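You operate a simulated robot arm through the tools that you are given. There is no shell and no other tool.

You are at the controls of a simulated robot arm. One attempt, no reset.

JOB
Stop green polisher and dust fan, shut both gates, push the stop knob in.
Fine: switch the arm lamp off too; stop the fan before the gates.
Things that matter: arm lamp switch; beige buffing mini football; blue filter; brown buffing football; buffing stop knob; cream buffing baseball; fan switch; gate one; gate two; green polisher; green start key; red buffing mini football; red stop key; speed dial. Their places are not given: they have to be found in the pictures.

The check looks at the end state, three seconds after you hand in, the way a careful person would. Anything else that was tipped, shoved, dropped, spilled or broken makes it a failure.

ROBOT AND FRAMES
A 7-joint arm with a two-finger parallel gripper, fixed in place. Base frame: the origin is at the foot of the arm, x ahead of it, y to its left, z up. Readings come in m, degrees, newtons and seconds.
Its first joint turns from -166.0 to 166.0 degrees. Payload 4.4 kg.
The tool frame sits at the grasp point between the pads (the TCP): z along the fingers, y along the line on which they close. The tips reach 0.023 m beyond it. The gripper opens to 0.094 m. The fingers are 0.038 m wide and 0.01 m thick; the gripper's body (0.054 by 0.096 m) begins 0.039 m behind the TCP.
Orientation is that of the tool frame in the base frame, as [roll, pitch, yaw] about the fixed x, y, z axes, in that order (R = Rz(yaw) Ry(pitch) Rx(roll)). With the fingers straight down and closing along the base's y, the tool's x points along the base's -x, its y along +y and its z along -z.

CONTROLS
- The arm moves only by the tool nudge_tool. Its argument "targets" is text: rows parted by semicolons, each of 7 numbers parted by spaces: the shift along the base's x, y, z in units of 200 mm (1.0 is 200 mm), then the turn, a rotation vector about the base's x, y, z in units of 120 degrees (1.0 is 120 degrees), then the finger opening in mm, from 0 to 94. In form: tx ty tz rx ry rz claw; .... A call has 1 to 20 rows; each row is the pose to reach, as a shift and turn from the pose commanded when the call began. A call with a number of a shift or a turn outside -1 to 1 is refused whole. Each row takes 0.2 s and may step no farther than 0.05 m and 8.6 degrees from the row before; otherwise, or with a gripper value out of range, the whole call is refused. A pose out of reach is approached as far as the arm can. The call stops where the force on the tool passes 90 N (or 10 N more than at its start, if that is more) or the arm is blocked; 0.2 s more then pass. The fingers move at their own pace (about 0.072 m/s each) and stop on an object; they squeeze with about 25 N. The grip force told is the motor's: it shows also when the fingers shut on nothing. Time passes only in rows, and 0.2 s behind the last, so rows that repeat a pose let the fingers close. It gives the time, the measured TCP pose, the force on the tool (base axes), the opening and the grip force at its end, in the units of the frame above (readings bear some noise), with the torque about the TCP (base axes, N m) and any sound that the robot's microphone picked up, and new pictures: "pictures" is both (left out), scene, wrist or none.
- Cameras (640 x 400 px; columns grow to the right, rows downward): "scene" is fixed at [0.2206, 0.651, 1.2822]; the picture's right is [-0.50, -0.86, 0.00], its down [-0.29, 0.17, -0.94] and it looks along [0.82, -0.47, -0.33] (base axes); focal length 221 px, centre (320, 200). "wrist" rides on the gripper at [0.086, 0.016, -0.074] in the tool frame; the picture's right is [-0.18, 0.98, 0.00], its down [-0.58, -0.11, -0.81] and it looks along [-0.79, -0.15, 0.59] (tool axes); focal length 243 px, centre (320, 200).
- measure_at(camera, pixels): for up to 12 pixels [column, row] of the newest picture of that camera ("zoom" is the newest enlarged one), the place [x, y, z] in the base frame of the surface seen there, good to about 0.002 m. It takes no simulated time.
- enlarge(camera, box): a new picture of the part [left, top, right, bottom] of that camera's present view, enlarged. It takes no simulated time.
- hand_in(): hands the job in; it is judged then, once.

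Leave the gripper open and the arm clear of the work at the hand-in unless told otherwise.

The tools are called as a command line: name --argument value ..., lists and objects as JSON in quotes. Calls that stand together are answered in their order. nudge_tool: Moves the arm, as the interface text tells. Its arguments: {"type":"object","properties":{"targets":{"type":"string"},"pictures":{"type":"string","enum":["both","scene","wrist","none"]}},"required":["targets"]} The other tools are called the same way: measure_at (camera, pixels) gives the place of the surface under pixels of a picture; enlarge (camera, box) takes an enlarged picture of a part of a camera's view; hand_in () hands the job in.

At the start:

```text
time: 0.0
ee_pos: [0.4531, 0.4009, 1.2279]
tool_rot: [-179.9, 0.0, -179.9]
ft_force: [0.6, 0.3, -0.8]
moment: [0.0, 0.03, 0.0]
finger_gap: 0.0939
grasp_force: 0.0
```

scene: 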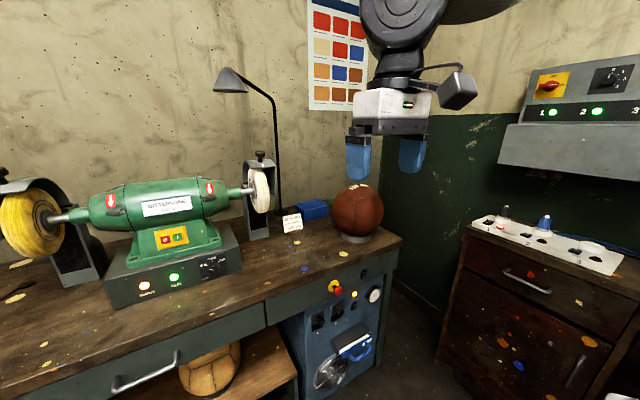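
wrist: 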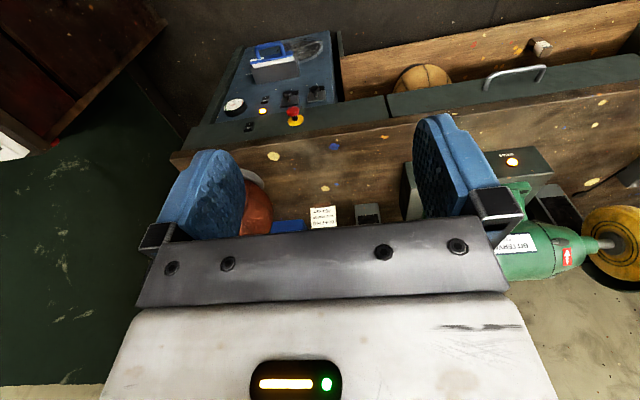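

I see a green bench polisher on a workbench, a blue unit under the bench, and a grey control box on the right wall with a rotary switch. I'll enlarge several parts to identify the items.

enlarge --camera "scene" --box '[80, 170, 280, 310]'

enlarge --camera "scene" --box '[490, 50, 640, 150]'

enlarge --camera "scene" --box '[270, 250, 420, 400]'

enlarge --camera "scene" --box '[440, 190, 640, 310]'

enlarge --camera "scene" --box '[200, 50, 420, 250]'

```text
2.86 times, centred on (180, 240) of scene
```

zoom: 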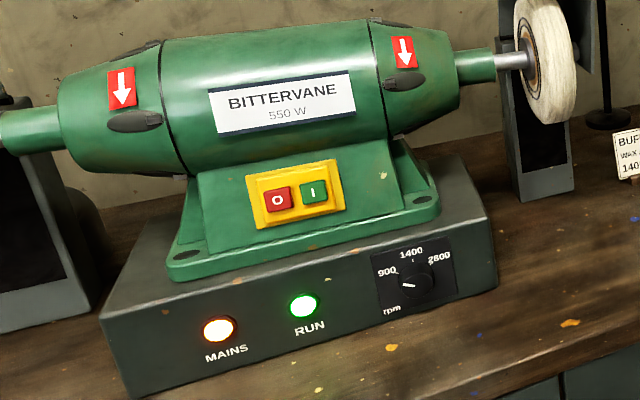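

```text
4.00 times, centred on (565, 100) of scene
```

zoom: 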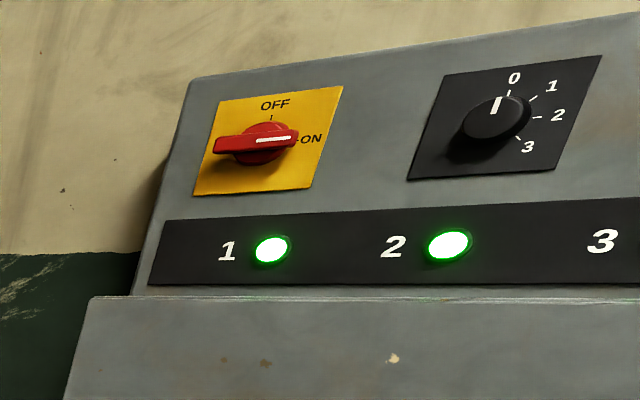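

```text
2.67 times, centred on (345, 325) of scene
```

zoom: 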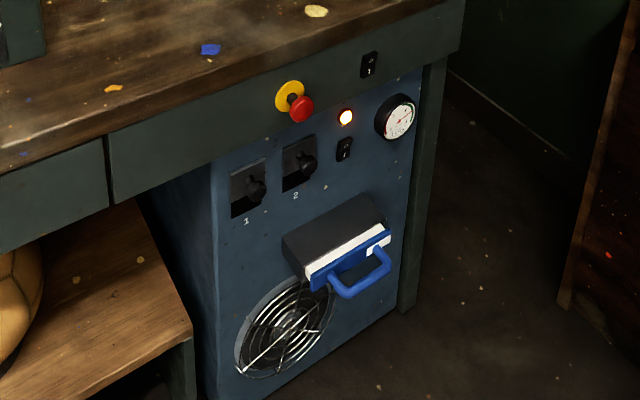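

```text
3.20 times, centred on (540, 250) of scene
```

zoom: 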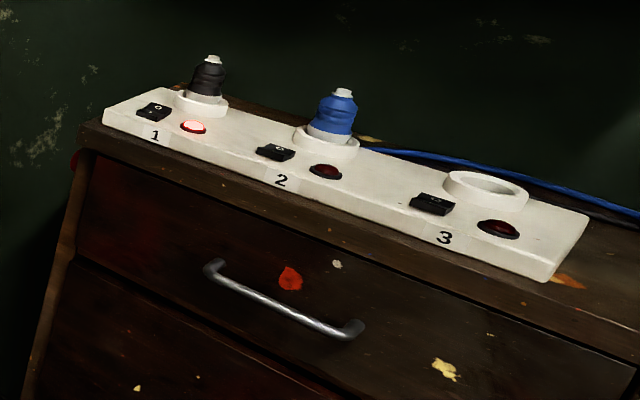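

```text
2.00 times, centred on (310, 150) of scene
```

zoom: 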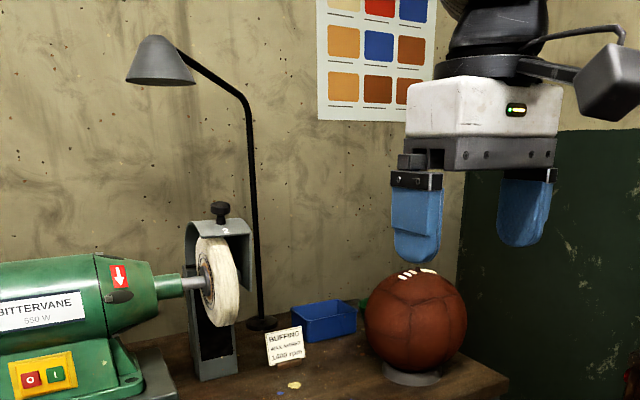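

The blue unit holds the gates, fan switch, lamp and gauge, with the red stop knob above it. I'll zoom in more closely on that area.

enlarge --camera "scene" --box '[318, 262, 394, 310]'

enlarge --camera "scene" --box '[300, 290, 380, 340]'

enlarge --camera "wrist" --box '[200, 30, 360, 130]'

enlarge --camera "scene" --box '[0, 160, 110, 310]'

enlarge --camera "scene" --box '[228, 140, 308, 250]'

```text
8.33 times, centred on (356, 286) of scene
```

zoom: 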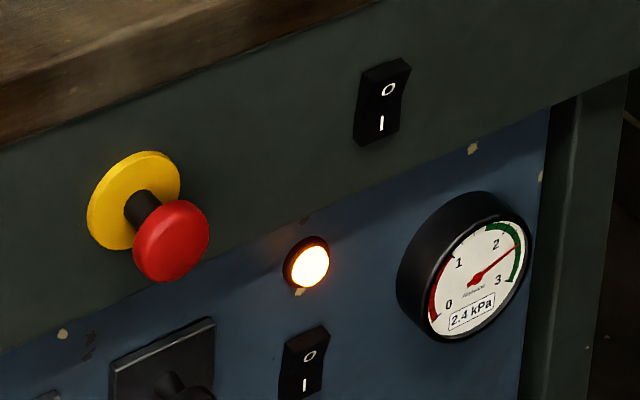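

```text
8.00 times, centred on (340, 315) of scene
```

zoom: 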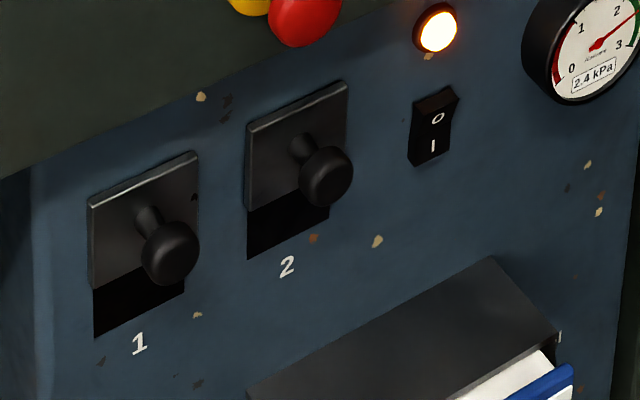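

```text
4.00 times, centred on (280, 80) of wrist
```

zoom: 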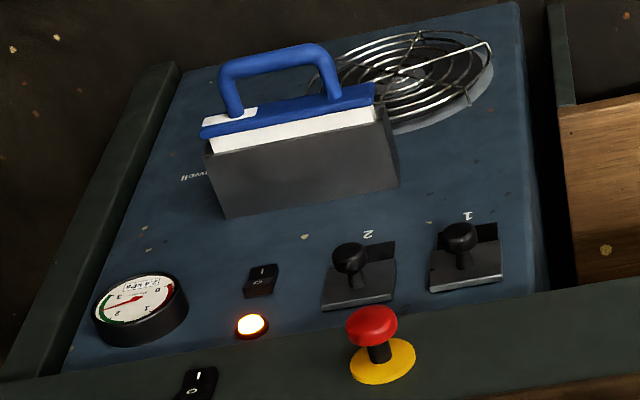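

```text
2.67 times, centred on (55, 235) of scene
```

zoom: 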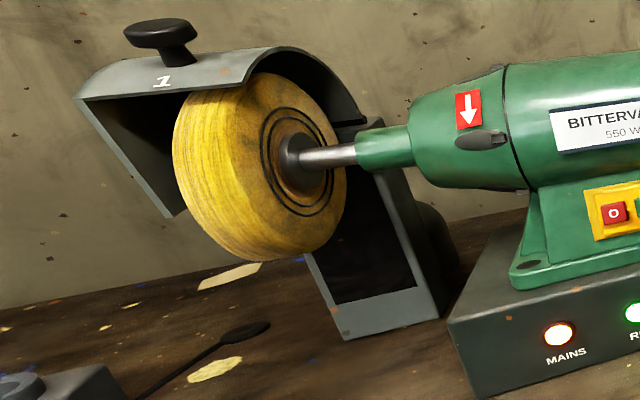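

```text
3.64 times, centred on (268, 195) of scene
```

zoom: 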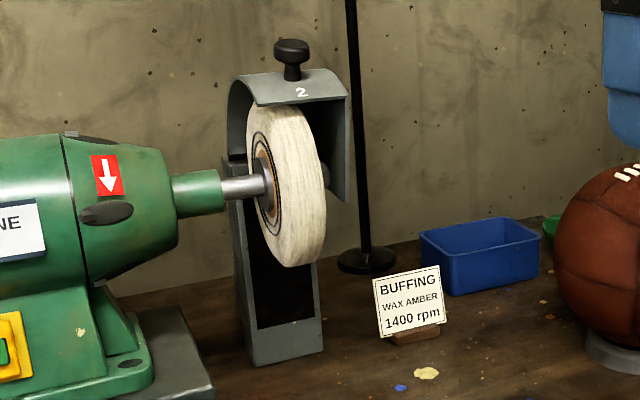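

enlarge --camera "scene" --box '[0, 260, 80, 320]'

enlarge --camera "scene" --box '[205, 55, 295, 115]'

enlarge --camera "scene" --box '[0, 300, 320, 400]'

enlarge --camera "wrist" --box '[380, 130, 640, 290]'

enlarge --camera "scene" --box '[470, 205, 570, 255]'

enlarge --camera "scene" --box '[560, 190, 640, 290]'

```text
6.67 times, centred on (40, 290) of scene
```

zoom: 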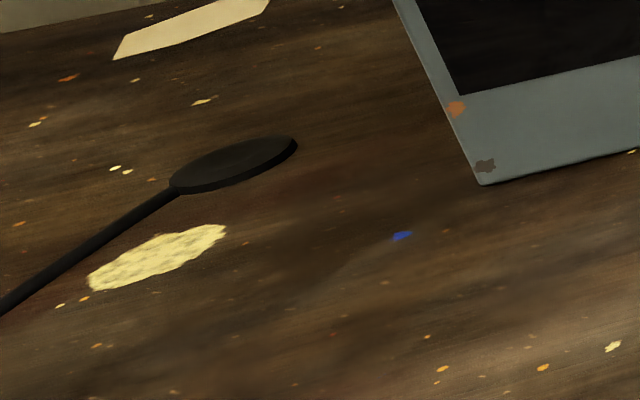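

```text
6.67 times, centred on (250, 85) of scene
```

zoom: 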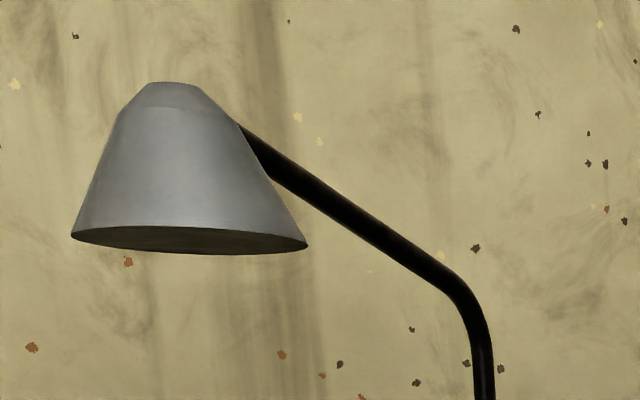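

```text
2.00 times, centred on (160, 350) of scene
```

zoom: 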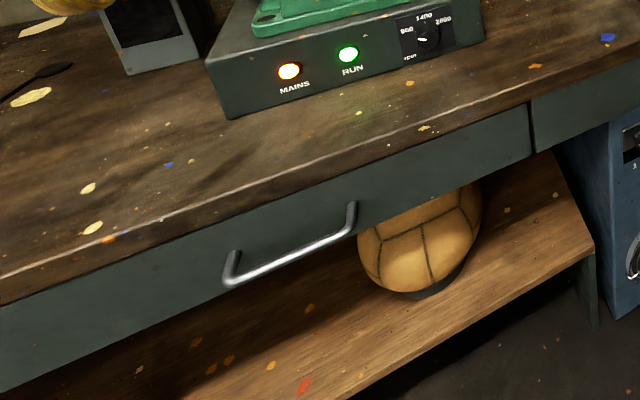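

```text
2.46 times, centred on (510, 210) of wrist
```

zoom: 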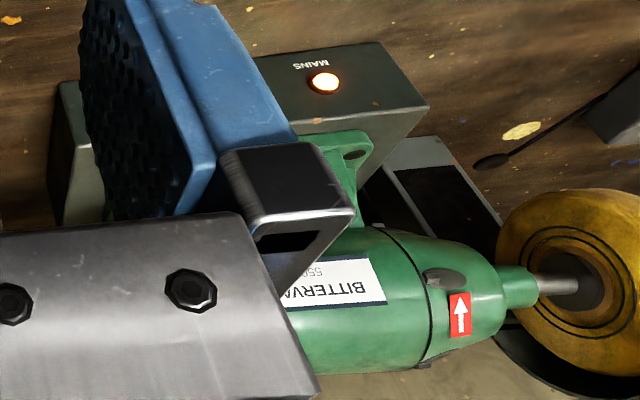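

```text
6.40 times, centred on (520, 230) of scene
```

zoom: 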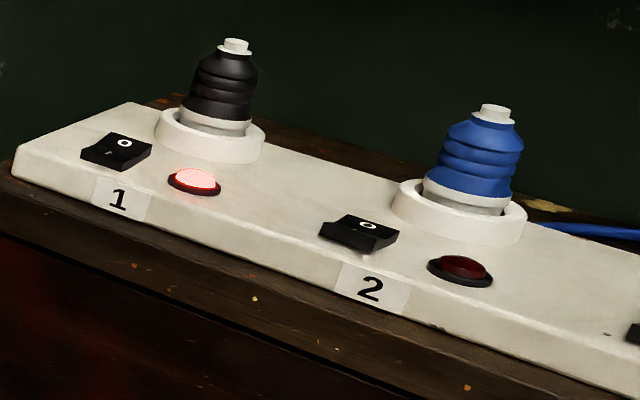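

```text
4.00 times, centred on (600, 240) of scene
```

zoom: 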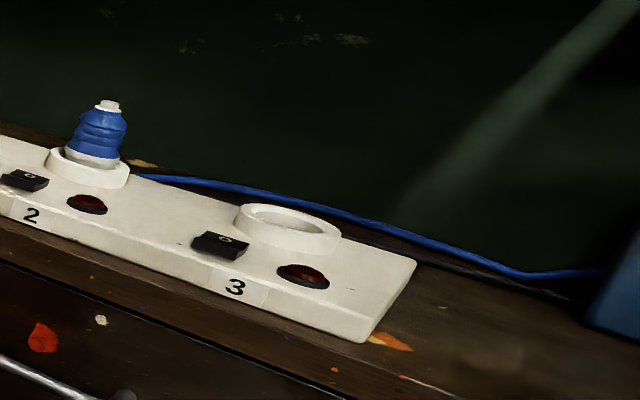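

The gates are slid up, with dark openings below them. I'll measure the key points: stop knob, gate knobs, both rockers, polisher keys, bench and lamp.

measure_at --camera "scene" --pixels '[[338, 291], [332, 285], [321, 322], [341, 312], [354, 293], [354, 332], [364, 274], [355, 306], [374, 295], [345, 350], [330, 370], [366, 350]]'

measure_at --camera "scene" --pixels '[[166, 240], [178, 236], [160, 225], [186, 235], [209, 267], [144, 286], [174, 277], [228, 84], [280, 212], [300, 270], [240, 272], [262, 190]]'

measure_at --camera "scene" --pixels '[[358, 212], [312, 210], [291, 222], [551, 85], [609, 77], [487, 229], [525, 240], [210, 370], [150, 370], [300, 395], [262, 215], [30, 220]]'

```text
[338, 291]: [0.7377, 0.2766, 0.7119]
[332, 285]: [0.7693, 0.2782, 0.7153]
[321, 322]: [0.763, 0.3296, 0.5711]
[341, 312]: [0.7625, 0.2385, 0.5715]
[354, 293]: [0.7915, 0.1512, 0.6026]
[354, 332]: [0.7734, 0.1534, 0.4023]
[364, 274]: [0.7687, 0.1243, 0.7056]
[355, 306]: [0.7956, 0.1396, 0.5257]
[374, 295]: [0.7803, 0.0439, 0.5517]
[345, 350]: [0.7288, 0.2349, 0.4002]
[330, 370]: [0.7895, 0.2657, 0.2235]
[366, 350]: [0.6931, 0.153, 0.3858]
```

```text
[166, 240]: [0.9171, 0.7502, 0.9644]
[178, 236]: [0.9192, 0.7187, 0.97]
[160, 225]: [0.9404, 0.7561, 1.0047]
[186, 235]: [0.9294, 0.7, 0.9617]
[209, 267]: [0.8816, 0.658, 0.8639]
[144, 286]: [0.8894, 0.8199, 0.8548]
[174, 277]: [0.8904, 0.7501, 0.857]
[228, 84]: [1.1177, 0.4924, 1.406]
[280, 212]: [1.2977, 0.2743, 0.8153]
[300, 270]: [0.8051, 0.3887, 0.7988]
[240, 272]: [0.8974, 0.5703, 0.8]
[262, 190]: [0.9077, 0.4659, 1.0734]
```

```text
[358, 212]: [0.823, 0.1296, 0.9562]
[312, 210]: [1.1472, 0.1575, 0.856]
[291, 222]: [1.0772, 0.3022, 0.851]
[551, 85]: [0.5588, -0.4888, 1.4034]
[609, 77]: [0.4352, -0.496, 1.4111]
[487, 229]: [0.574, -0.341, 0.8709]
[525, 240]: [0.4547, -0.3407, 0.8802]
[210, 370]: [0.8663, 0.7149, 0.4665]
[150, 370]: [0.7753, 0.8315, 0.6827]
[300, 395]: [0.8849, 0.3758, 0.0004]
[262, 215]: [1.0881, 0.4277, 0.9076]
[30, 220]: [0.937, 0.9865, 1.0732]
```

The bench front sits at x≈0.77 and the top at z≈0.80. The red stop key is at about (0.917, 0.750, 0.964), the gate knobs near (0.763, 0.33/0.2385, 0.571), the fan rocker near (0.796, 0.140, 0.526) and the apron rocker near (0.769, 0.124, 0.706). I'll tilt the tool 45° in place so the wrist camera looks forward at the lamp and polisher.

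nudge_tool --targets "0 0 0 0 -0.0625 0 94; 0 0 0 0 -0.125 0 94; 0 0 0 0 -0.1875 0 94; 0 0 0 0 -0.25 0 94; 0 0 0 0 -0.3125 0 94; 0 0 0 0 -0.375 0 94" --pictures "both"

```text
time: 1.4
ee_pos: [0.4534, 0.4011, 1.2277]
tool_rot: [179.9, 45.1, 179.9]
ft_force: [0.2, 0.3, 0.7]
moment: [0.02, 0.02, -0.03]
finger_gap: 0.0941
grasp_force: 0.0
```

scene: 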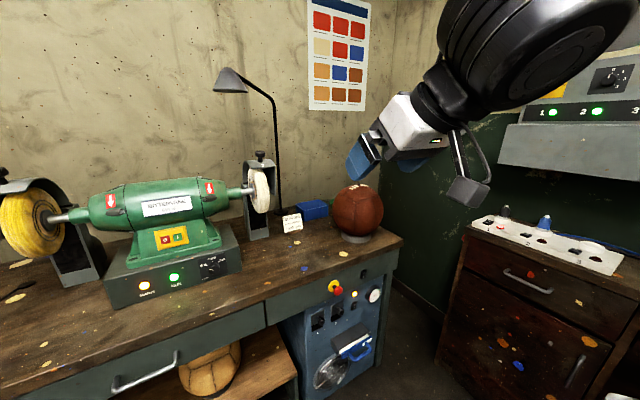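
wrist: 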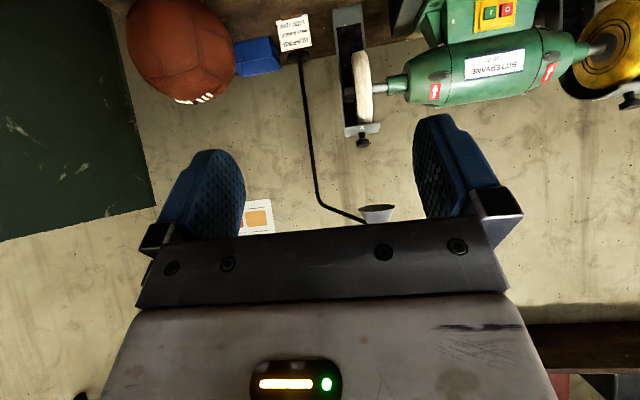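

The wrist view is now upside down but shows the lamp head at (377,213) and the polisher. I'll enlarge both.

enlarge --camera "wrist" --box '[340, 190, 420, 240]'

enlarge --camera "wrist" --box '[380, 0, 640, 160]'

enlarge --camera "wrist" --box '[500, 300, 640, 400]'

enlarge --camera "scene" --box '[318, 262, 394, 310]'

```text
8.00 times, centred on (380, 215) of wrist
```

zoom: 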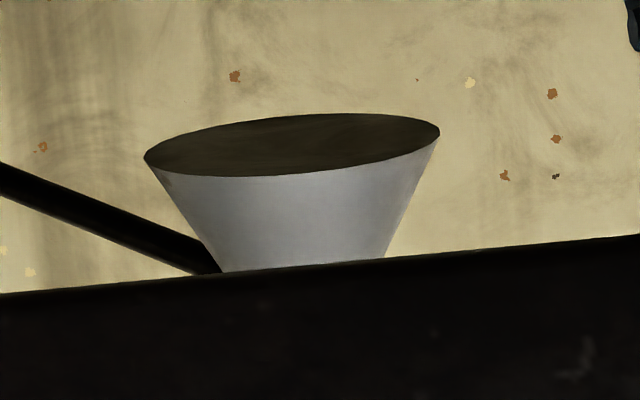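

```text
2.46 times, centred on (510, 80) of wrist
```

zoom: 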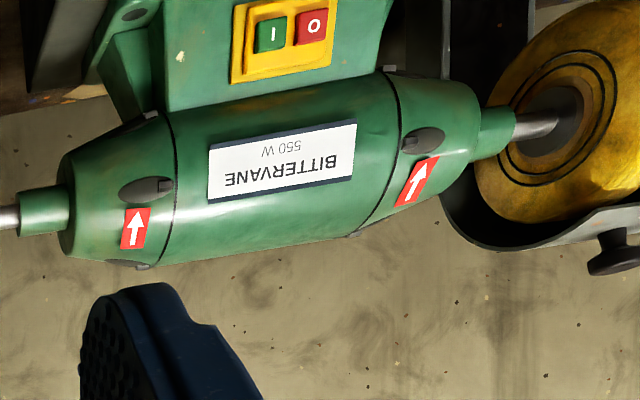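

```text
4.00 times, centred on (570, 350) of wrist
```

zoom: 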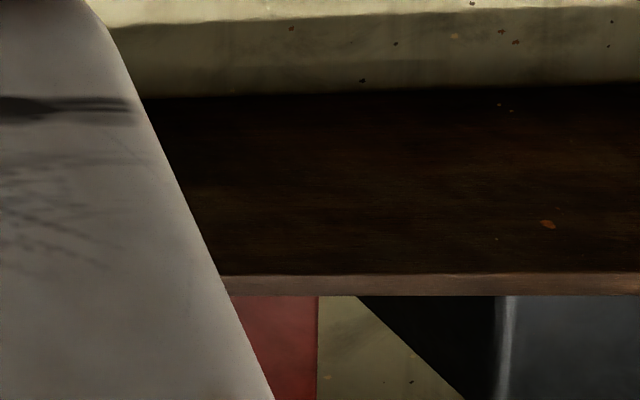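

```text
8.33 times, centred on (356, 286) of scene
```

zoom: 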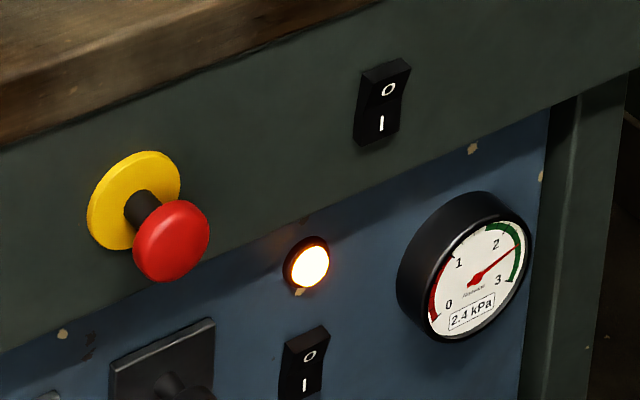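

The bench lamp's underside looks dark, so I want to view the rest of the bench's left end. I'll turn the tool to the left (about +z) to see more.

nudge_tool --targets "0 0.1 0 0 0 0.07 94; 0 0.2 0 0 0 0.14 94; 0 0.3 0 0 0 0.21 94; 0 0.4 0 0 0 0.28 94; 0 0.5 0 0 0 0.35 94; 0 0.5 0 0 0 0.42 94" --pictures "both"

```text
time: 2.8
ee_pos: [0.4548, 0.501, 1.2277]
tool_rot: [-179.9, 45.1, -129.6]
ft_force: [-0.7, 0.5, 0.5]
moment: [0.0, 0.0, 0.03]
finger_gap: 0.094
grasp_force: 0.0
```

scene: 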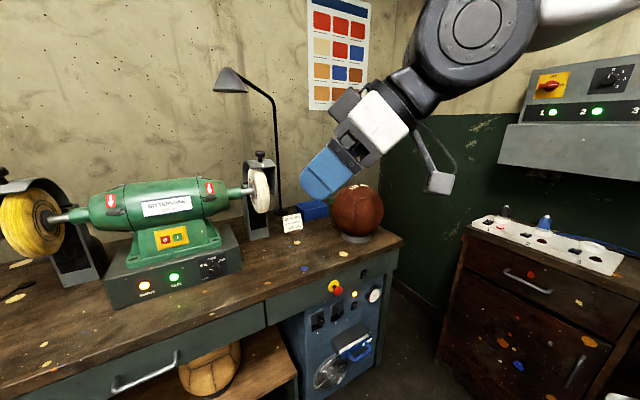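
wrist: 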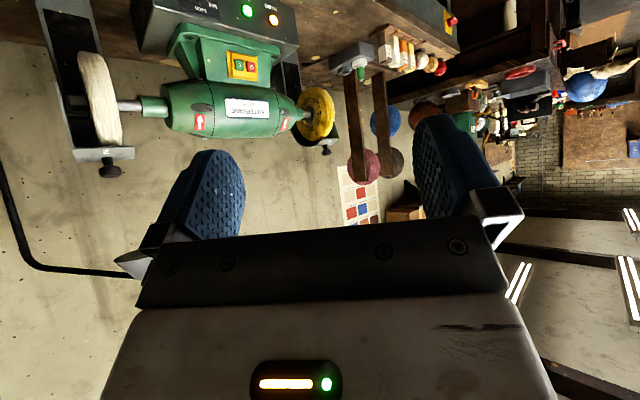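

enlarge --camera "wrist" --box '[320, 0, 480, 100]'

enlarge --camera "wrist" --box '[440, 0, 640, 140]'

enlarge --camera "wrist" --box '[320, 70, 480, 230]'

enlarge --camera "wrist" --box '[130, 0, 320, 130]'

```text
4.00 times, centred on (400, 50) of wrist
```

zoom: 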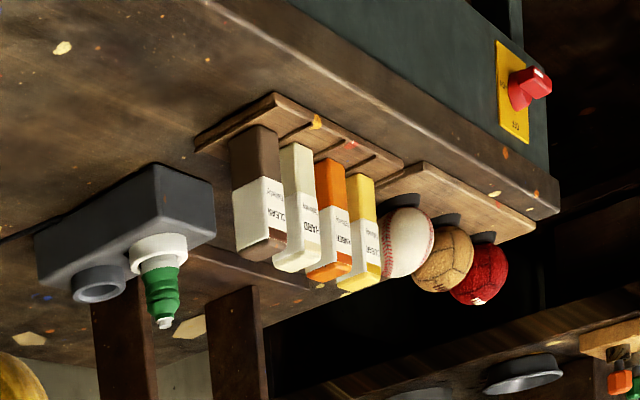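

```text
2.86 times, centred on (540, 70) of wrist
```

zoom: 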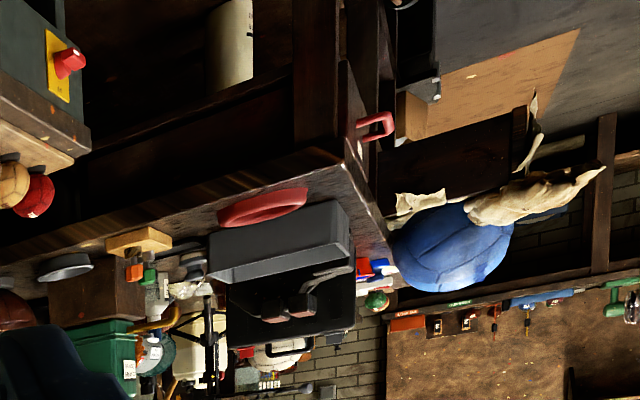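

```text
2.50 times, centred on (400, 150) of wrist
```

zoom: 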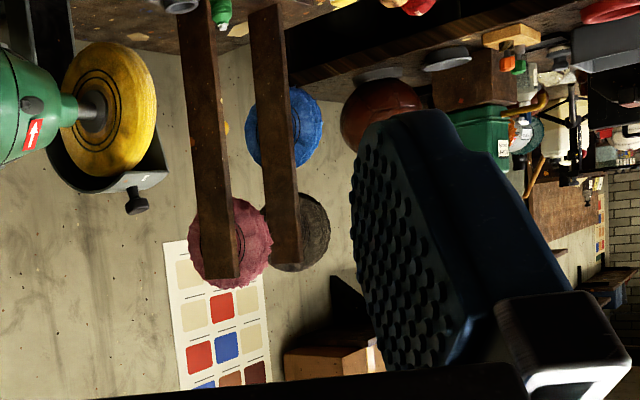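

```text
3.08 times, centred on (225, 65) of wrist
```

zoom: 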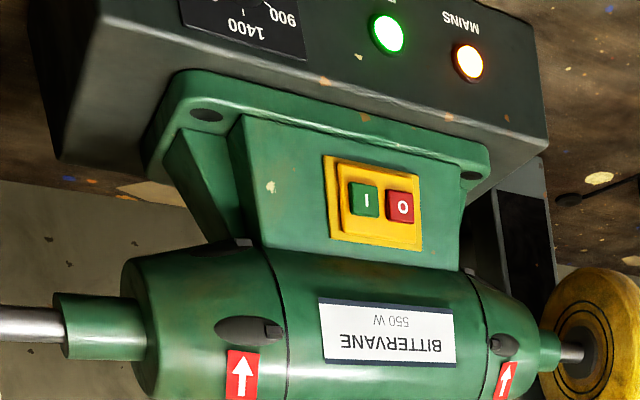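

Only one bent-arm lamp is on this bench. Before approaching the stop key, I'll measure the barrel overhang and the plate around the keys in the scene view.

enlarge --camera "scene" --box '[140, 190, 204, 262]'

measure_at --camera "scene" --pixels '[[166, 206], [160, 190], [166, 215], [168, 222], [155, 230], [188, 230], [157, 247], [190, 242], [150, 258], [205, 250], [167, 244], [179, 240]]'

measure_at --camera "wrist" --pixels '[[251, 66], [238, 64], [246, 105], [246, 88], [246, 120], [246, 75], [255, 55], [232, 55], [245, 98], [273, 18], [215, 10], [290, 20]]'

```text
5.56 times, centred on (172, 226) of scene
```

zoom: 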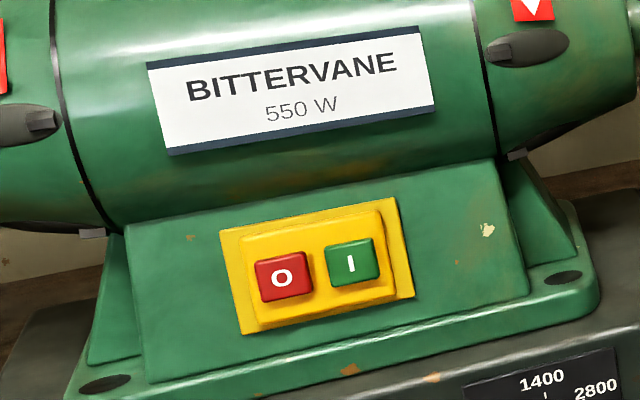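

```text
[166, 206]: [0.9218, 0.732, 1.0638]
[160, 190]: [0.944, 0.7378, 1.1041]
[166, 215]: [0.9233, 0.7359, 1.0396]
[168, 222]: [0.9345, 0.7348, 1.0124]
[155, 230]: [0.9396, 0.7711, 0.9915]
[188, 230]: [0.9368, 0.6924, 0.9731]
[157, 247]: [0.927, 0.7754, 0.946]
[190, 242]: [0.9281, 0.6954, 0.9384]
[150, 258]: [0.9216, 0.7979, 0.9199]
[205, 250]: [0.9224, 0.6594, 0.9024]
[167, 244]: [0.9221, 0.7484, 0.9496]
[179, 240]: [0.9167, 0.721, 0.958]
```

```text
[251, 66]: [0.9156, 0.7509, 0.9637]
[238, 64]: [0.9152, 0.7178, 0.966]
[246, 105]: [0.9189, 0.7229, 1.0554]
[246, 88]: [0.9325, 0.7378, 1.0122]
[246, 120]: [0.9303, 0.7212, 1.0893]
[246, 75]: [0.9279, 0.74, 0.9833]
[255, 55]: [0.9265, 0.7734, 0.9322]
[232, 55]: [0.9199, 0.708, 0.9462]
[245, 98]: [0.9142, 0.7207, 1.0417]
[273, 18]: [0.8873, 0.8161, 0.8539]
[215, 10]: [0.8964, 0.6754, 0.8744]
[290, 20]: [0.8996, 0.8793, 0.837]
```

The red stop key is at (0.916, 0.7505, 0.964), and its plate leans about 15° from vertical. I'll close the fingers and move to about (0.655, 0.70, 1.11), yawed back toward the polisher.

nudge_tool --targets "0.143 0.143 -0.0857 0 0 -0.0421 0; 0.286 0.286 -0.171 0 0 -0.0843 0; 0.429 0.429 -0.257 0 0 -0.1264 0; 0.571 0.571 -0.343 0 0 -0.1686 0; 0.714 0.714 -0.429 0 0 -0.2107 0; 0.857 0.857 -0.514 0 0 -0.2529 0; 1 1 -0.6 0 0 -0.295 0" --pictures "both"

```text
time: 4.4
ee_pos: [0.6512, 0.7003, 1.1073]
tool_rot: [179.9, 45.0, -165.1]
ft_force: [1.1, -0.3, 0.1]
moment: [-0.01, 0.03, -0.01]
finger_gap: 0.0
grasp_force: 24.8
```

scene: 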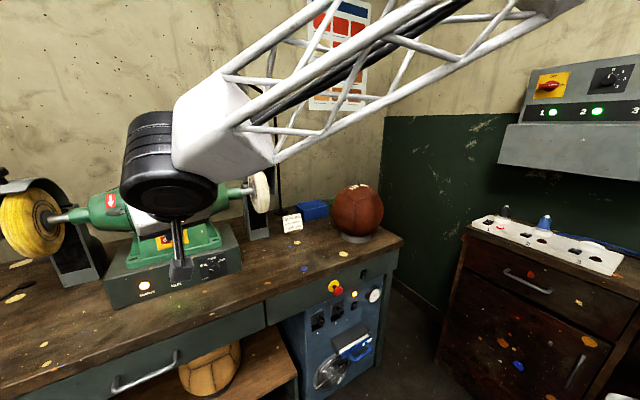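
wrist: 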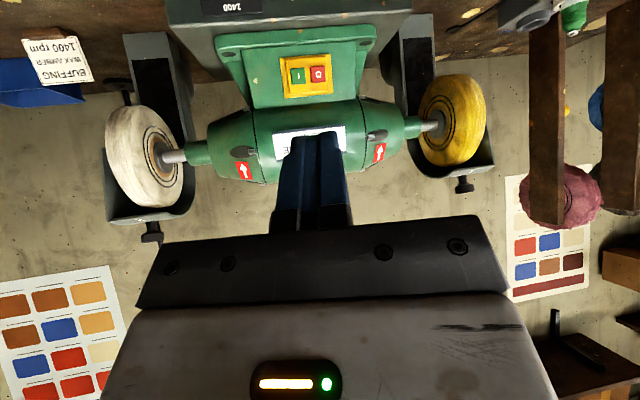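

The arm reached that pose, with the fingers shut and the key in view at wrist (318,75). Next I'll pitch up 30° and move to about 4 cm in front of the red key.

nudge_tool --targets "0.167 0.0325 -0.1067 0.0108 -0.0403 0 0; 0.333 0.065 -0.213 0.0216 -0.0805 0 0; 0.5 0.0975 -0.32 0.0324 -0.1208 0 0; 0.667 0.13 -0.427 0.0431 -0.161 0 0; 0.833 0.1625 -0.533 0.0539 -0.2013 0 0; 1 0.195 -0.64 0.0647 -0.2415 0 0" --pictures "both"

```text
time: 5.8
ee_pos: [0.8547, 0.7368, 0.9817]
tool_rot: [179.6, 75.0, -165.2]
ft_force: [0.5, 0.9, 0.6]
moment: [-0.02, 0.06, -0.03]
finger_gap: 0.0003
grasp_force: 24.7
```

scene: 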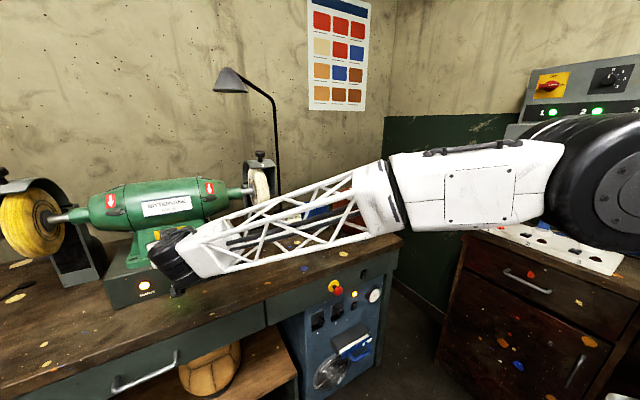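
wrist: 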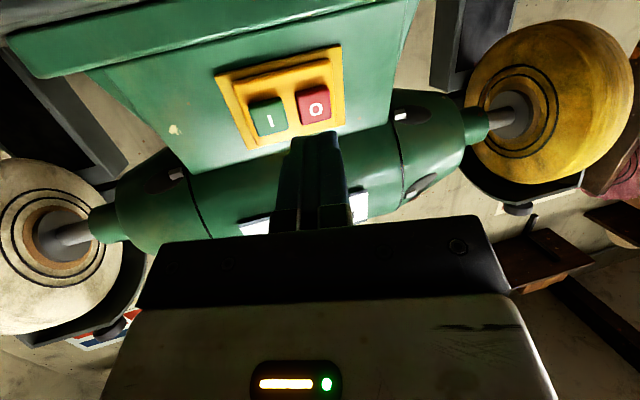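

The tip is just below the red O key in the inverted view, at (315,140). I'll check the forearm's clearance from the ball and measure the keys from here.

measure_at --camera "scene" --pixels '[[300, 235], [345, 215], [380, 200], [390, 215], [430, 190], [480, 185], [180, 245], [205, 260], [180, 290]]'

measure_at --camera "wrist" --pixels '[[312, 102], [268, 117], [322, 140], [300, 145], [312, 75], [290, 100], [335, 95], [300, 120], [316, 116], [313, 90]]'

enlarge --camera "wrist" --box '[220, 50, 400, 170]'

```text
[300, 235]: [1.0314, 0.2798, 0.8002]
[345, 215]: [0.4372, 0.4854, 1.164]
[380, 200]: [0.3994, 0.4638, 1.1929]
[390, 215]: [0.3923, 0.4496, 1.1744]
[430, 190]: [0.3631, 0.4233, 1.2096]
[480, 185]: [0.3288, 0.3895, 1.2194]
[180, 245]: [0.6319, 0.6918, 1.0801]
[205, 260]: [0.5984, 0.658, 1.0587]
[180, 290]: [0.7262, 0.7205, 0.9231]
```

```text
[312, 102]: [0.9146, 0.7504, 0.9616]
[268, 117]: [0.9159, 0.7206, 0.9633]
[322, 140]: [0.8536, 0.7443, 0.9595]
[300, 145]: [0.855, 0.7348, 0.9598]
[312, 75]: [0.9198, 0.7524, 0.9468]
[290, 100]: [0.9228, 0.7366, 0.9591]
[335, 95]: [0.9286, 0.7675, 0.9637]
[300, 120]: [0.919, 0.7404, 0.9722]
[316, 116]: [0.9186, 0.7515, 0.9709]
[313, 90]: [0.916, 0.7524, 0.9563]
```

```text
3.33 times, centred on (310, 110) of wrist
```

zoom: 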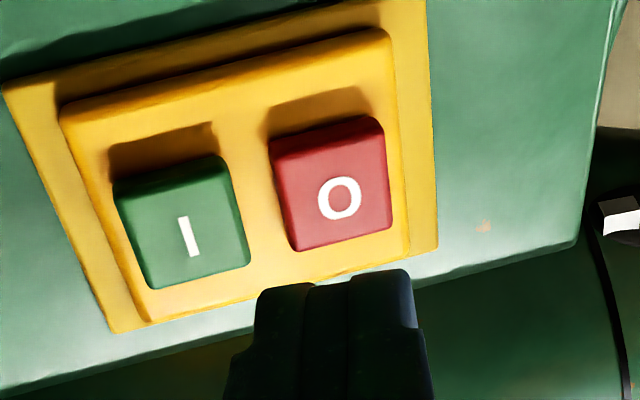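

The forearm is well clear at z≈1.17. The O key spans roughly y 0.741–0.760 and z 0.953–0.972. I'll line up the tip just in front of it.

nudge_tool --targets "0.075 0.045 -0.035 0 0 0 0; 0.14 0.085 -0.068 0 0 0 0; 0.14 0.085 -0.068 0 0 0 0" --pictures "wrist"

```text
time: 6.6
ee_pos: [0.8801, 0.7564, 0.9647]
tool_rot: [-179.8, 75.0, -165.0]
ft_force: [-0.2, -0.5, -0.3]
moment: [0.03, -0.01, 0.01]
finger_gap: 0.0001
grasp_force: 24.9
```

wrist: 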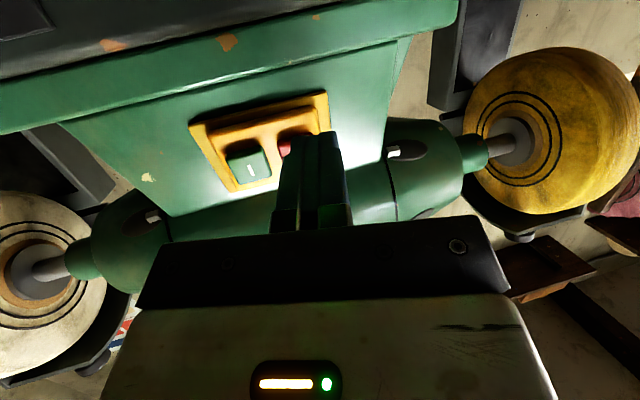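

The tip covers the red key about 1 cm away. I'll push forward in small steps and watch the force and sound.

nudge_tool --targets "0.03 0 0.005 0 0 0 0; 0.05 0 0.005 0 0 0 0; 0.065 0 0.002 0 0 0 0; 0.08 0 -0.002 0 0 0 0" --pictures "both"

```text
time: 7.6
ee_pos: [0.8972, 0.7578, 0.9655]
tool_rot: [179.9, 75.0, -165.0]
ft_force: [-5.1, -0.2, 2.6]
moment: [0.0, -0.13, 0.0]
finger_gap: 0.0
grasp_force: 24.4
heard: click
```

scene: 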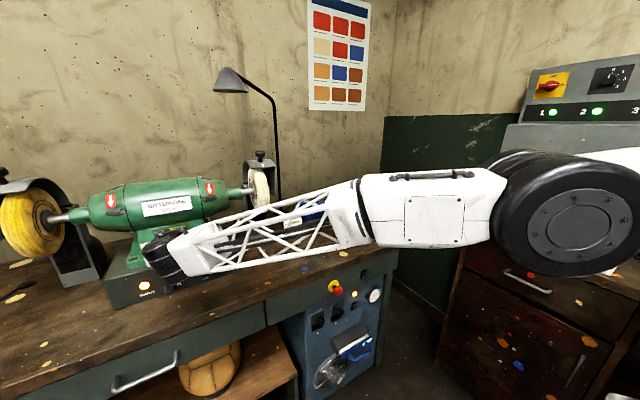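
wrist: 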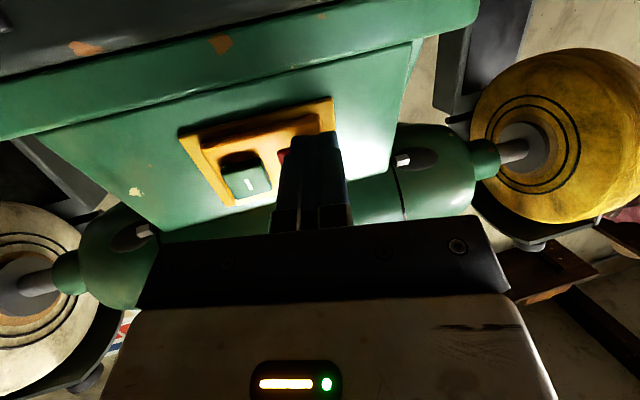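

I heard a click at about 5 N. I'll back straight off and check that the RUN lamp went out.

nudge_tool --targets "-0.15 -0.02 0.03 0 0 0 0; -0.35 -0.06 0.08 0 0 0 0; -0.55 -0.1 0.14 0 0 0 0; -0.75 -0.14 0.25 0 0 0 0; -0.95 -0.18 0.35 0 0 0 0; -1 -0.35 0.5 0 0 0 0" --pictures "both"

```text
time: 9.0
ee_pos: [0.6986, 0.6859, 1.0622]
tool_rot: [-180.0, 74.9, -164.9]
ft_force: [0.6, -0.6, -0.9]
moment: [0.0, -0.04, -0.02]
finger_gap: 0.0
grasp_force: 24.7
```

scene: 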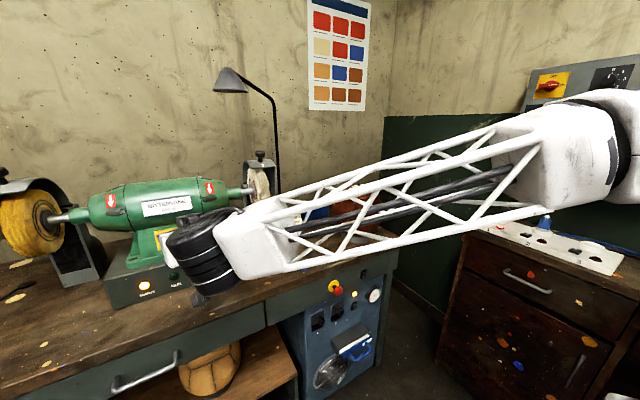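
wrist: 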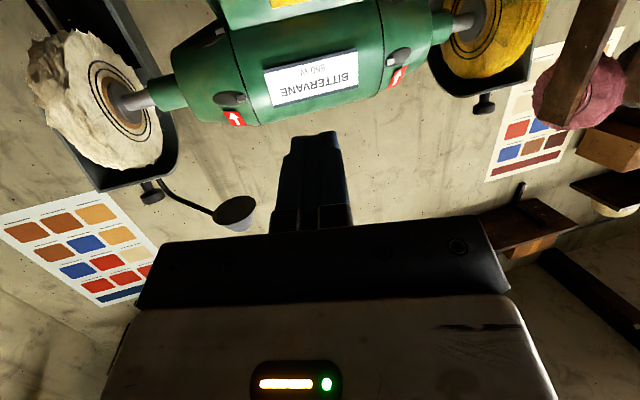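

enlarge --camera "scene" --box '[100, 240, 240, 310]'

enlarge --camera "wrist" --box '[180, 170, 290, 240]'

```text
4.57 times, centred on (170, 275) of scene
```

zoom: 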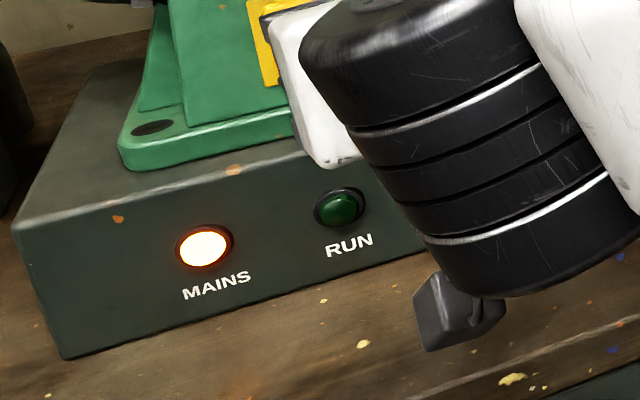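

```text
5.71 times, centred on (235, 205) of wrist
```

zoom: 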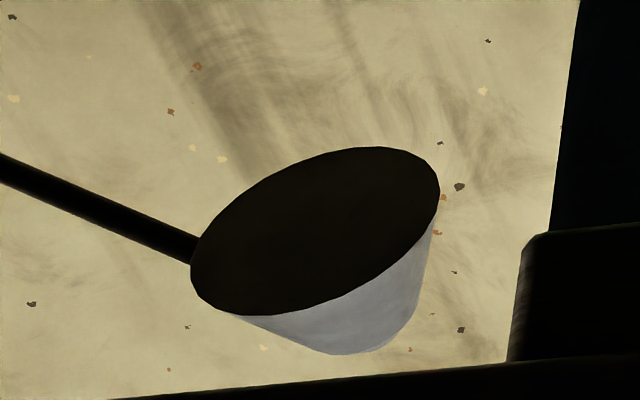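

The RUN lamp is out, so the polisher has stopped. Next I'll travel away from the bench toward the blue unit, first un-yawing and moving right and down in free space.

nudge_tool --targets "-0.133 -0.167 -0.083 0 0 -0.0208 0; -0.267 -0.333 -0.167 0 0 -0.0417 0; -0.4 -0.5 -0.25 0 0 -0.0625 0; -0.533 -0.667 -0.333 0 0 -0.0833 0; -0.667 -0.833 -0.417 0 0 -0.104 0; -0.8 -1 -0.5 0 0 -0.125 0" --pictures "none"

nudge_tool --targets "-0.033 -0.167 -0.133 0 0.0625 0 0; -0.067 -0.333 -0.267 0 0.125 0 0; -0.1 -0.5 -0.4 0 0.1875 0 0; -0.133 -0.667 -0.533 0 0.25 0 0; -0.167 -0.833 -0.667 0 0.3125 0 0; -0.2 -1 -0.8 0 0.375 0 0" --pictures "both"

```text
time: 10.4
ee_pos: [0.5381, 0.4852, 0.9644]
tool_rot: [180.0, 75.0, 179.9]
ft_force: [-0.6, 0.3, 1.5]
moment: [0.01, -0.02, -0.04]
finger_gap: 0.0003
grasp_force: 24.3
```

```text
time: 11.8
ee_pos: [0.4984, 0.2877, 0.8053]
tool_rot: [179.9, 29.9, 180.0]
ft_force: [-0.2, 0.7, -0.6]
moment: [0.01, 0.03, -0.02]
finger_gap: 0.0
grasp_force: 24.7
```

scene: 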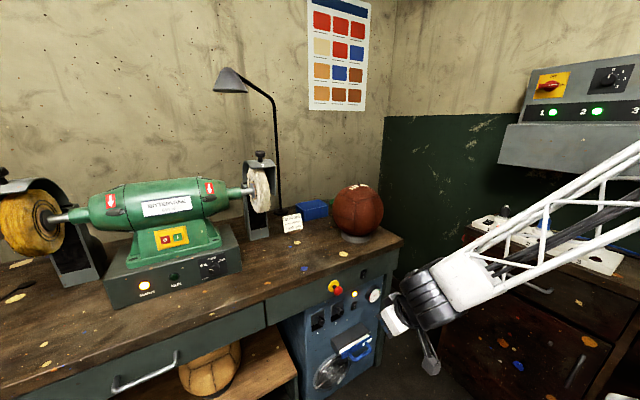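
wrist: 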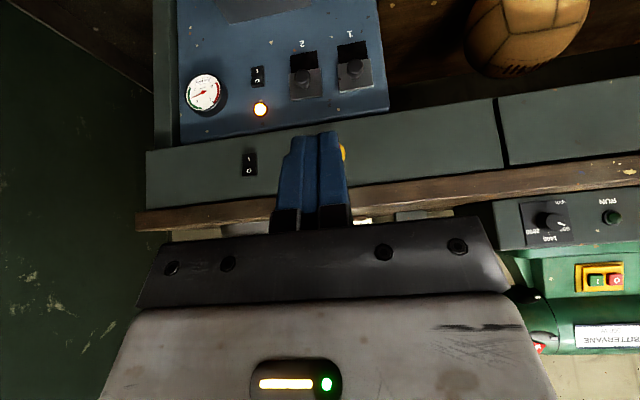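

The panel is in view, upside down: gauge (205,93), fan rocker (257,76), gates (305,75) and (355,70), apron rocker (249,163). I'll zoom in and measure.

enlarge --camera "wrist" --box '[230, 50, 290, 120]'

enlarge --camera "wrist" --box '[225, 140, 275, 185]'

enlarge --camera "wrist" --box '[280, 20, 390, 110]'

measure_at --camera "wrist" --pixels '[[257, 76], [257, 70], [257, 82], [249, 163], [249, 156], [249, 170], [303, 83], [353, 70], [305, 60], [355, 50], [322, 60], [320, 95]]'

```text
5.71 times, centred on (260, 85) of wrist
```

zoom: 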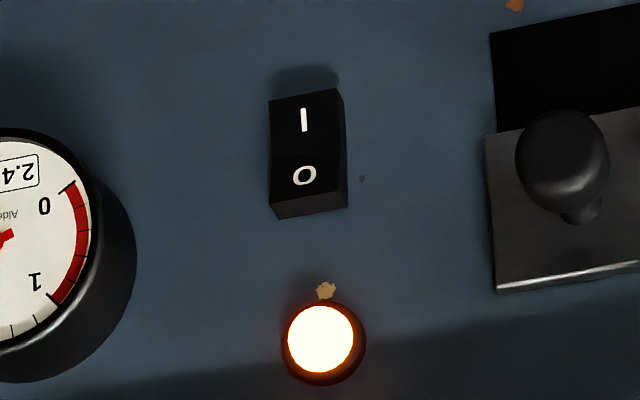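

```text
8.89 times, centred on (250, 162) of wrist
```

zoom: 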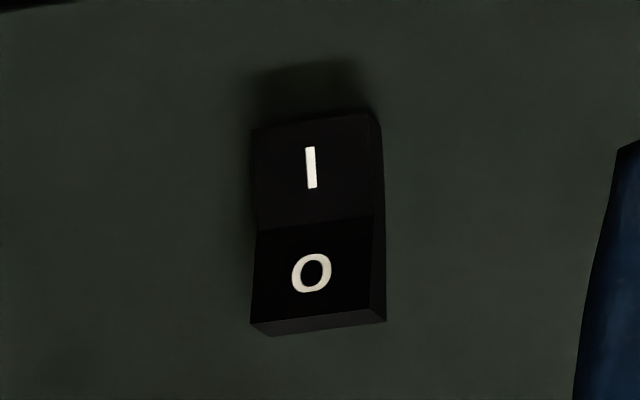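

```text
4.44 times, centred on (335, 65) of wrist
```

zoom: 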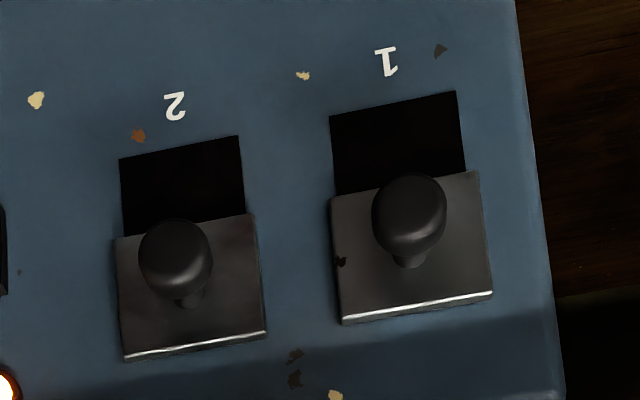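

```text
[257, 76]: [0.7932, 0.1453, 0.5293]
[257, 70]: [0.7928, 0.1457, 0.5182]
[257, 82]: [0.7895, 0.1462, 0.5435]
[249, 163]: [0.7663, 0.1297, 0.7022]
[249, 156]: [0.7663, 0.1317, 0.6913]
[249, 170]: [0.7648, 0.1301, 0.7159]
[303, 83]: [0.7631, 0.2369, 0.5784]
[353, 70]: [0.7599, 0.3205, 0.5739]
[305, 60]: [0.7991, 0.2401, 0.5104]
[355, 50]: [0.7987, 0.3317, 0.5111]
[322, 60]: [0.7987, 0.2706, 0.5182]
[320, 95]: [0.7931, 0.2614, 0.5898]
```

enlarge --camera "wrist" --box '[225, 140, 275, 185]'

measure_at --camera "zoom" --pixels '[[340, 130], [340, 150], [340, 180], [340, 210], [340, 225], [340, 250], [340, 280], [340, 310], [200, 220], [320, 330], [450, 220], [260, 220]]'

enlarge --camera "wrist" --box '[230, 50, 290, 120]'

measure_at --camera "zoom" --pixels '[[325, 100], [325, 115], [325, 130], [325, 145], [325, 160], [325, 180], [325, 200], [310, 210], [240, 150], [320, 340], [380, 150], [275, 150]]'

```text
8.89 times, centred on (250, 162) of wrist
```

zoom: 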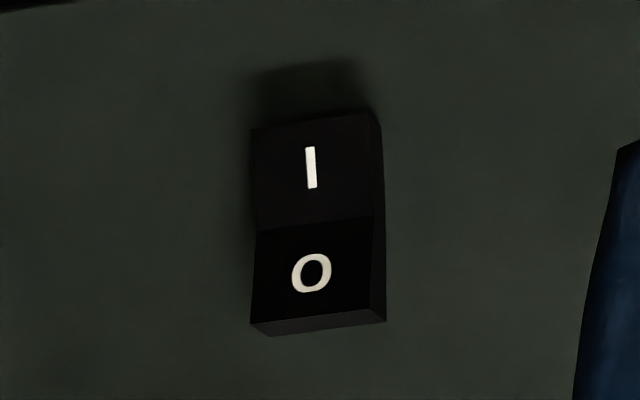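

```text
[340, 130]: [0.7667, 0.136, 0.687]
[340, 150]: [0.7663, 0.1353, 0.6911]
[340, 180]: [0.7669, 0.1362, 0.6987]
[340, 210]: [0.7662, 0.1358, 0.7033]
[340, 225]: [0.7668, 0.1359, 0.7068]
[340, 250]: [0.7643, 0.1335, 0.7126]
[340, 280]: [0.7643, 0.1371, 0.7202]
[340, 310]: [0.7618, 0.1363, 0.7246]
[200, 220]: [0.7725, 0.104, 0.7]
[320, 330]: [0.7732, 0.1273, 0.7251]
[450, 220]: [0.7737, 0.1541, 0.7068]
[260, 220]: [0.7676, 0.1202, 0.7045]
```

```text
5.71 times, centred on (260, 85) of wrist
```

zoom: 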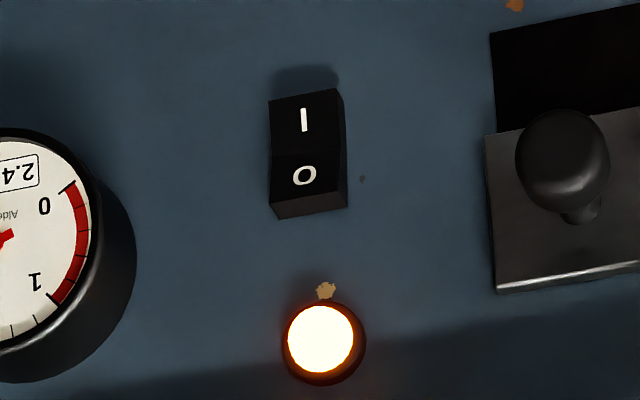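

```text
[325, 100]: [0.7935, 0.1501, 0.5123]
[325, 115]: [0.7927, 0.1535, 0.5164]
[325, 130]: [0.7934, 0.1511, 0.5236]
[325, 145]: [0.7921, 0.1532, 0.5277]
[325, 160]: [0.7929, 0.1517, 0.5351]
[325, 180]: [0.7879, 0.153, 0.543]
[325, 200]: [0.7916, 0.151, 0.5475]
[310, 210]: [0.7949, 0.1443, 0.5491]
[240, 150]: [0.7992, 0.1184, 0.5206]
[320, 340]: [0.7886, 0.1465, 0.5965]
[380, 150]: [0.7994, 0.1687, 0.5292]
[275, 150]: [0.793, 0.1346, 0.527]
```

Both rockers have their lower "I" half flat and the upper "O" half standing out, so both are ON. I'll measure the gates precisely in a zoom.

enlarge --camera "wrist" --box '[280, 20, 390, 110]'

measure_at --camera "zoom" --pixels '[[180, 140], [180, 155], [215, 205], [215, 228], [215, 335], [195, 352], [175, 260], [150, 255], [208, 255], [175, 225], [185, 302], [135, 300]]'

measure_at --camera "zoom" --pixels '[[400, 95], [400, 115], [450, 165], [455, 185], [455, 295], [410, 312], [408, 215], [376, 210], [443, 210], [408, 180], [410, 262], [355, 250]]'

enlarge --camera "scene" --box '[300, 262, 400, 400]'

```text
4.44 times, centred on (335, 65) of wrist
```

zoom: 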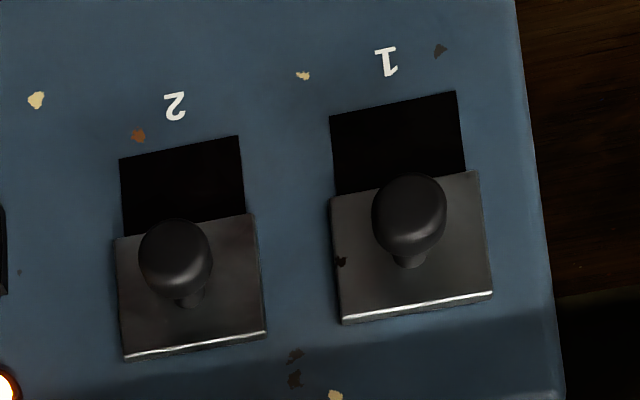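

```text
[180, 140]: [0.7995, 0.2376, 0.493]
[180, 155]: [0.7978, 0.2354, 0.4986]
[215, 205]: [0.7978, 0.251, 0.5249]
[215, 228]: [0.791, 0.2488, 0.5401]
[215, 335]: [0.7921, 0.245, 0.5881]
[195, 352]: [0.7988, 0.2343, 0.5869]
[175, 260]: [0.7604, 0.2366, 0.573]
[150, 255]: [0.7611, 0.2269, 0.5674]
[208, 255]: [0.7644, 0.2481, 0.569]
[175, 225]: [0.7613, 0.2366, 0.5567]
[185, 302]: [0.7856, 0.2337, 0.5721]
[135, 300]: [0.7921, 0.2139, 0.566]
```

```text
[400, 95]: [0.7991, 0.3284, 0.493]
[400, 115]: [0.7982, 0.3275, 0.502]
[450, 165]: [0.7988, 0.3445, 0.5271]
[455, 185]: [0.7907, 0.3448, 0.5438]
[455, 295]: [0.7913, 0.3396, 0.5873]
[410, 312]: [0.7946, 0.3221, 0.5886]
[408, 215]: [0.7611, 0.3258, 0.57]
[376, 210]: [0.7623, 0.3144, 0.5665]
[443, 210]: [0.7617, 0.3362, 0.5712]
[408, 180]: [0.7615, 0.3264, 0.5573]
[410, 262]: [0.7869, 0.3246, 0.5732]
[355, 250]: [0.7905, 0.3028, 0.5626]
```

```text
2.90 times, centred on (350, 331) of scene
```

zoom: 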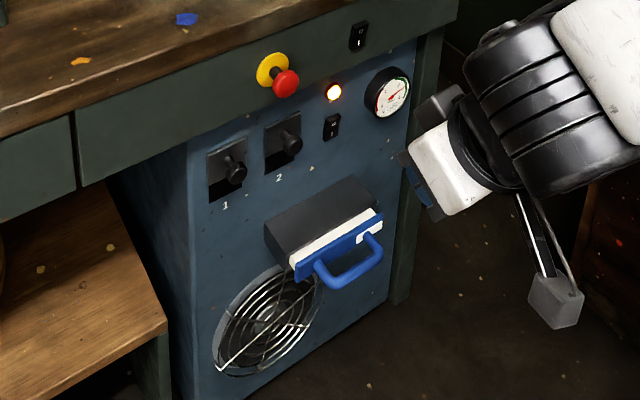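

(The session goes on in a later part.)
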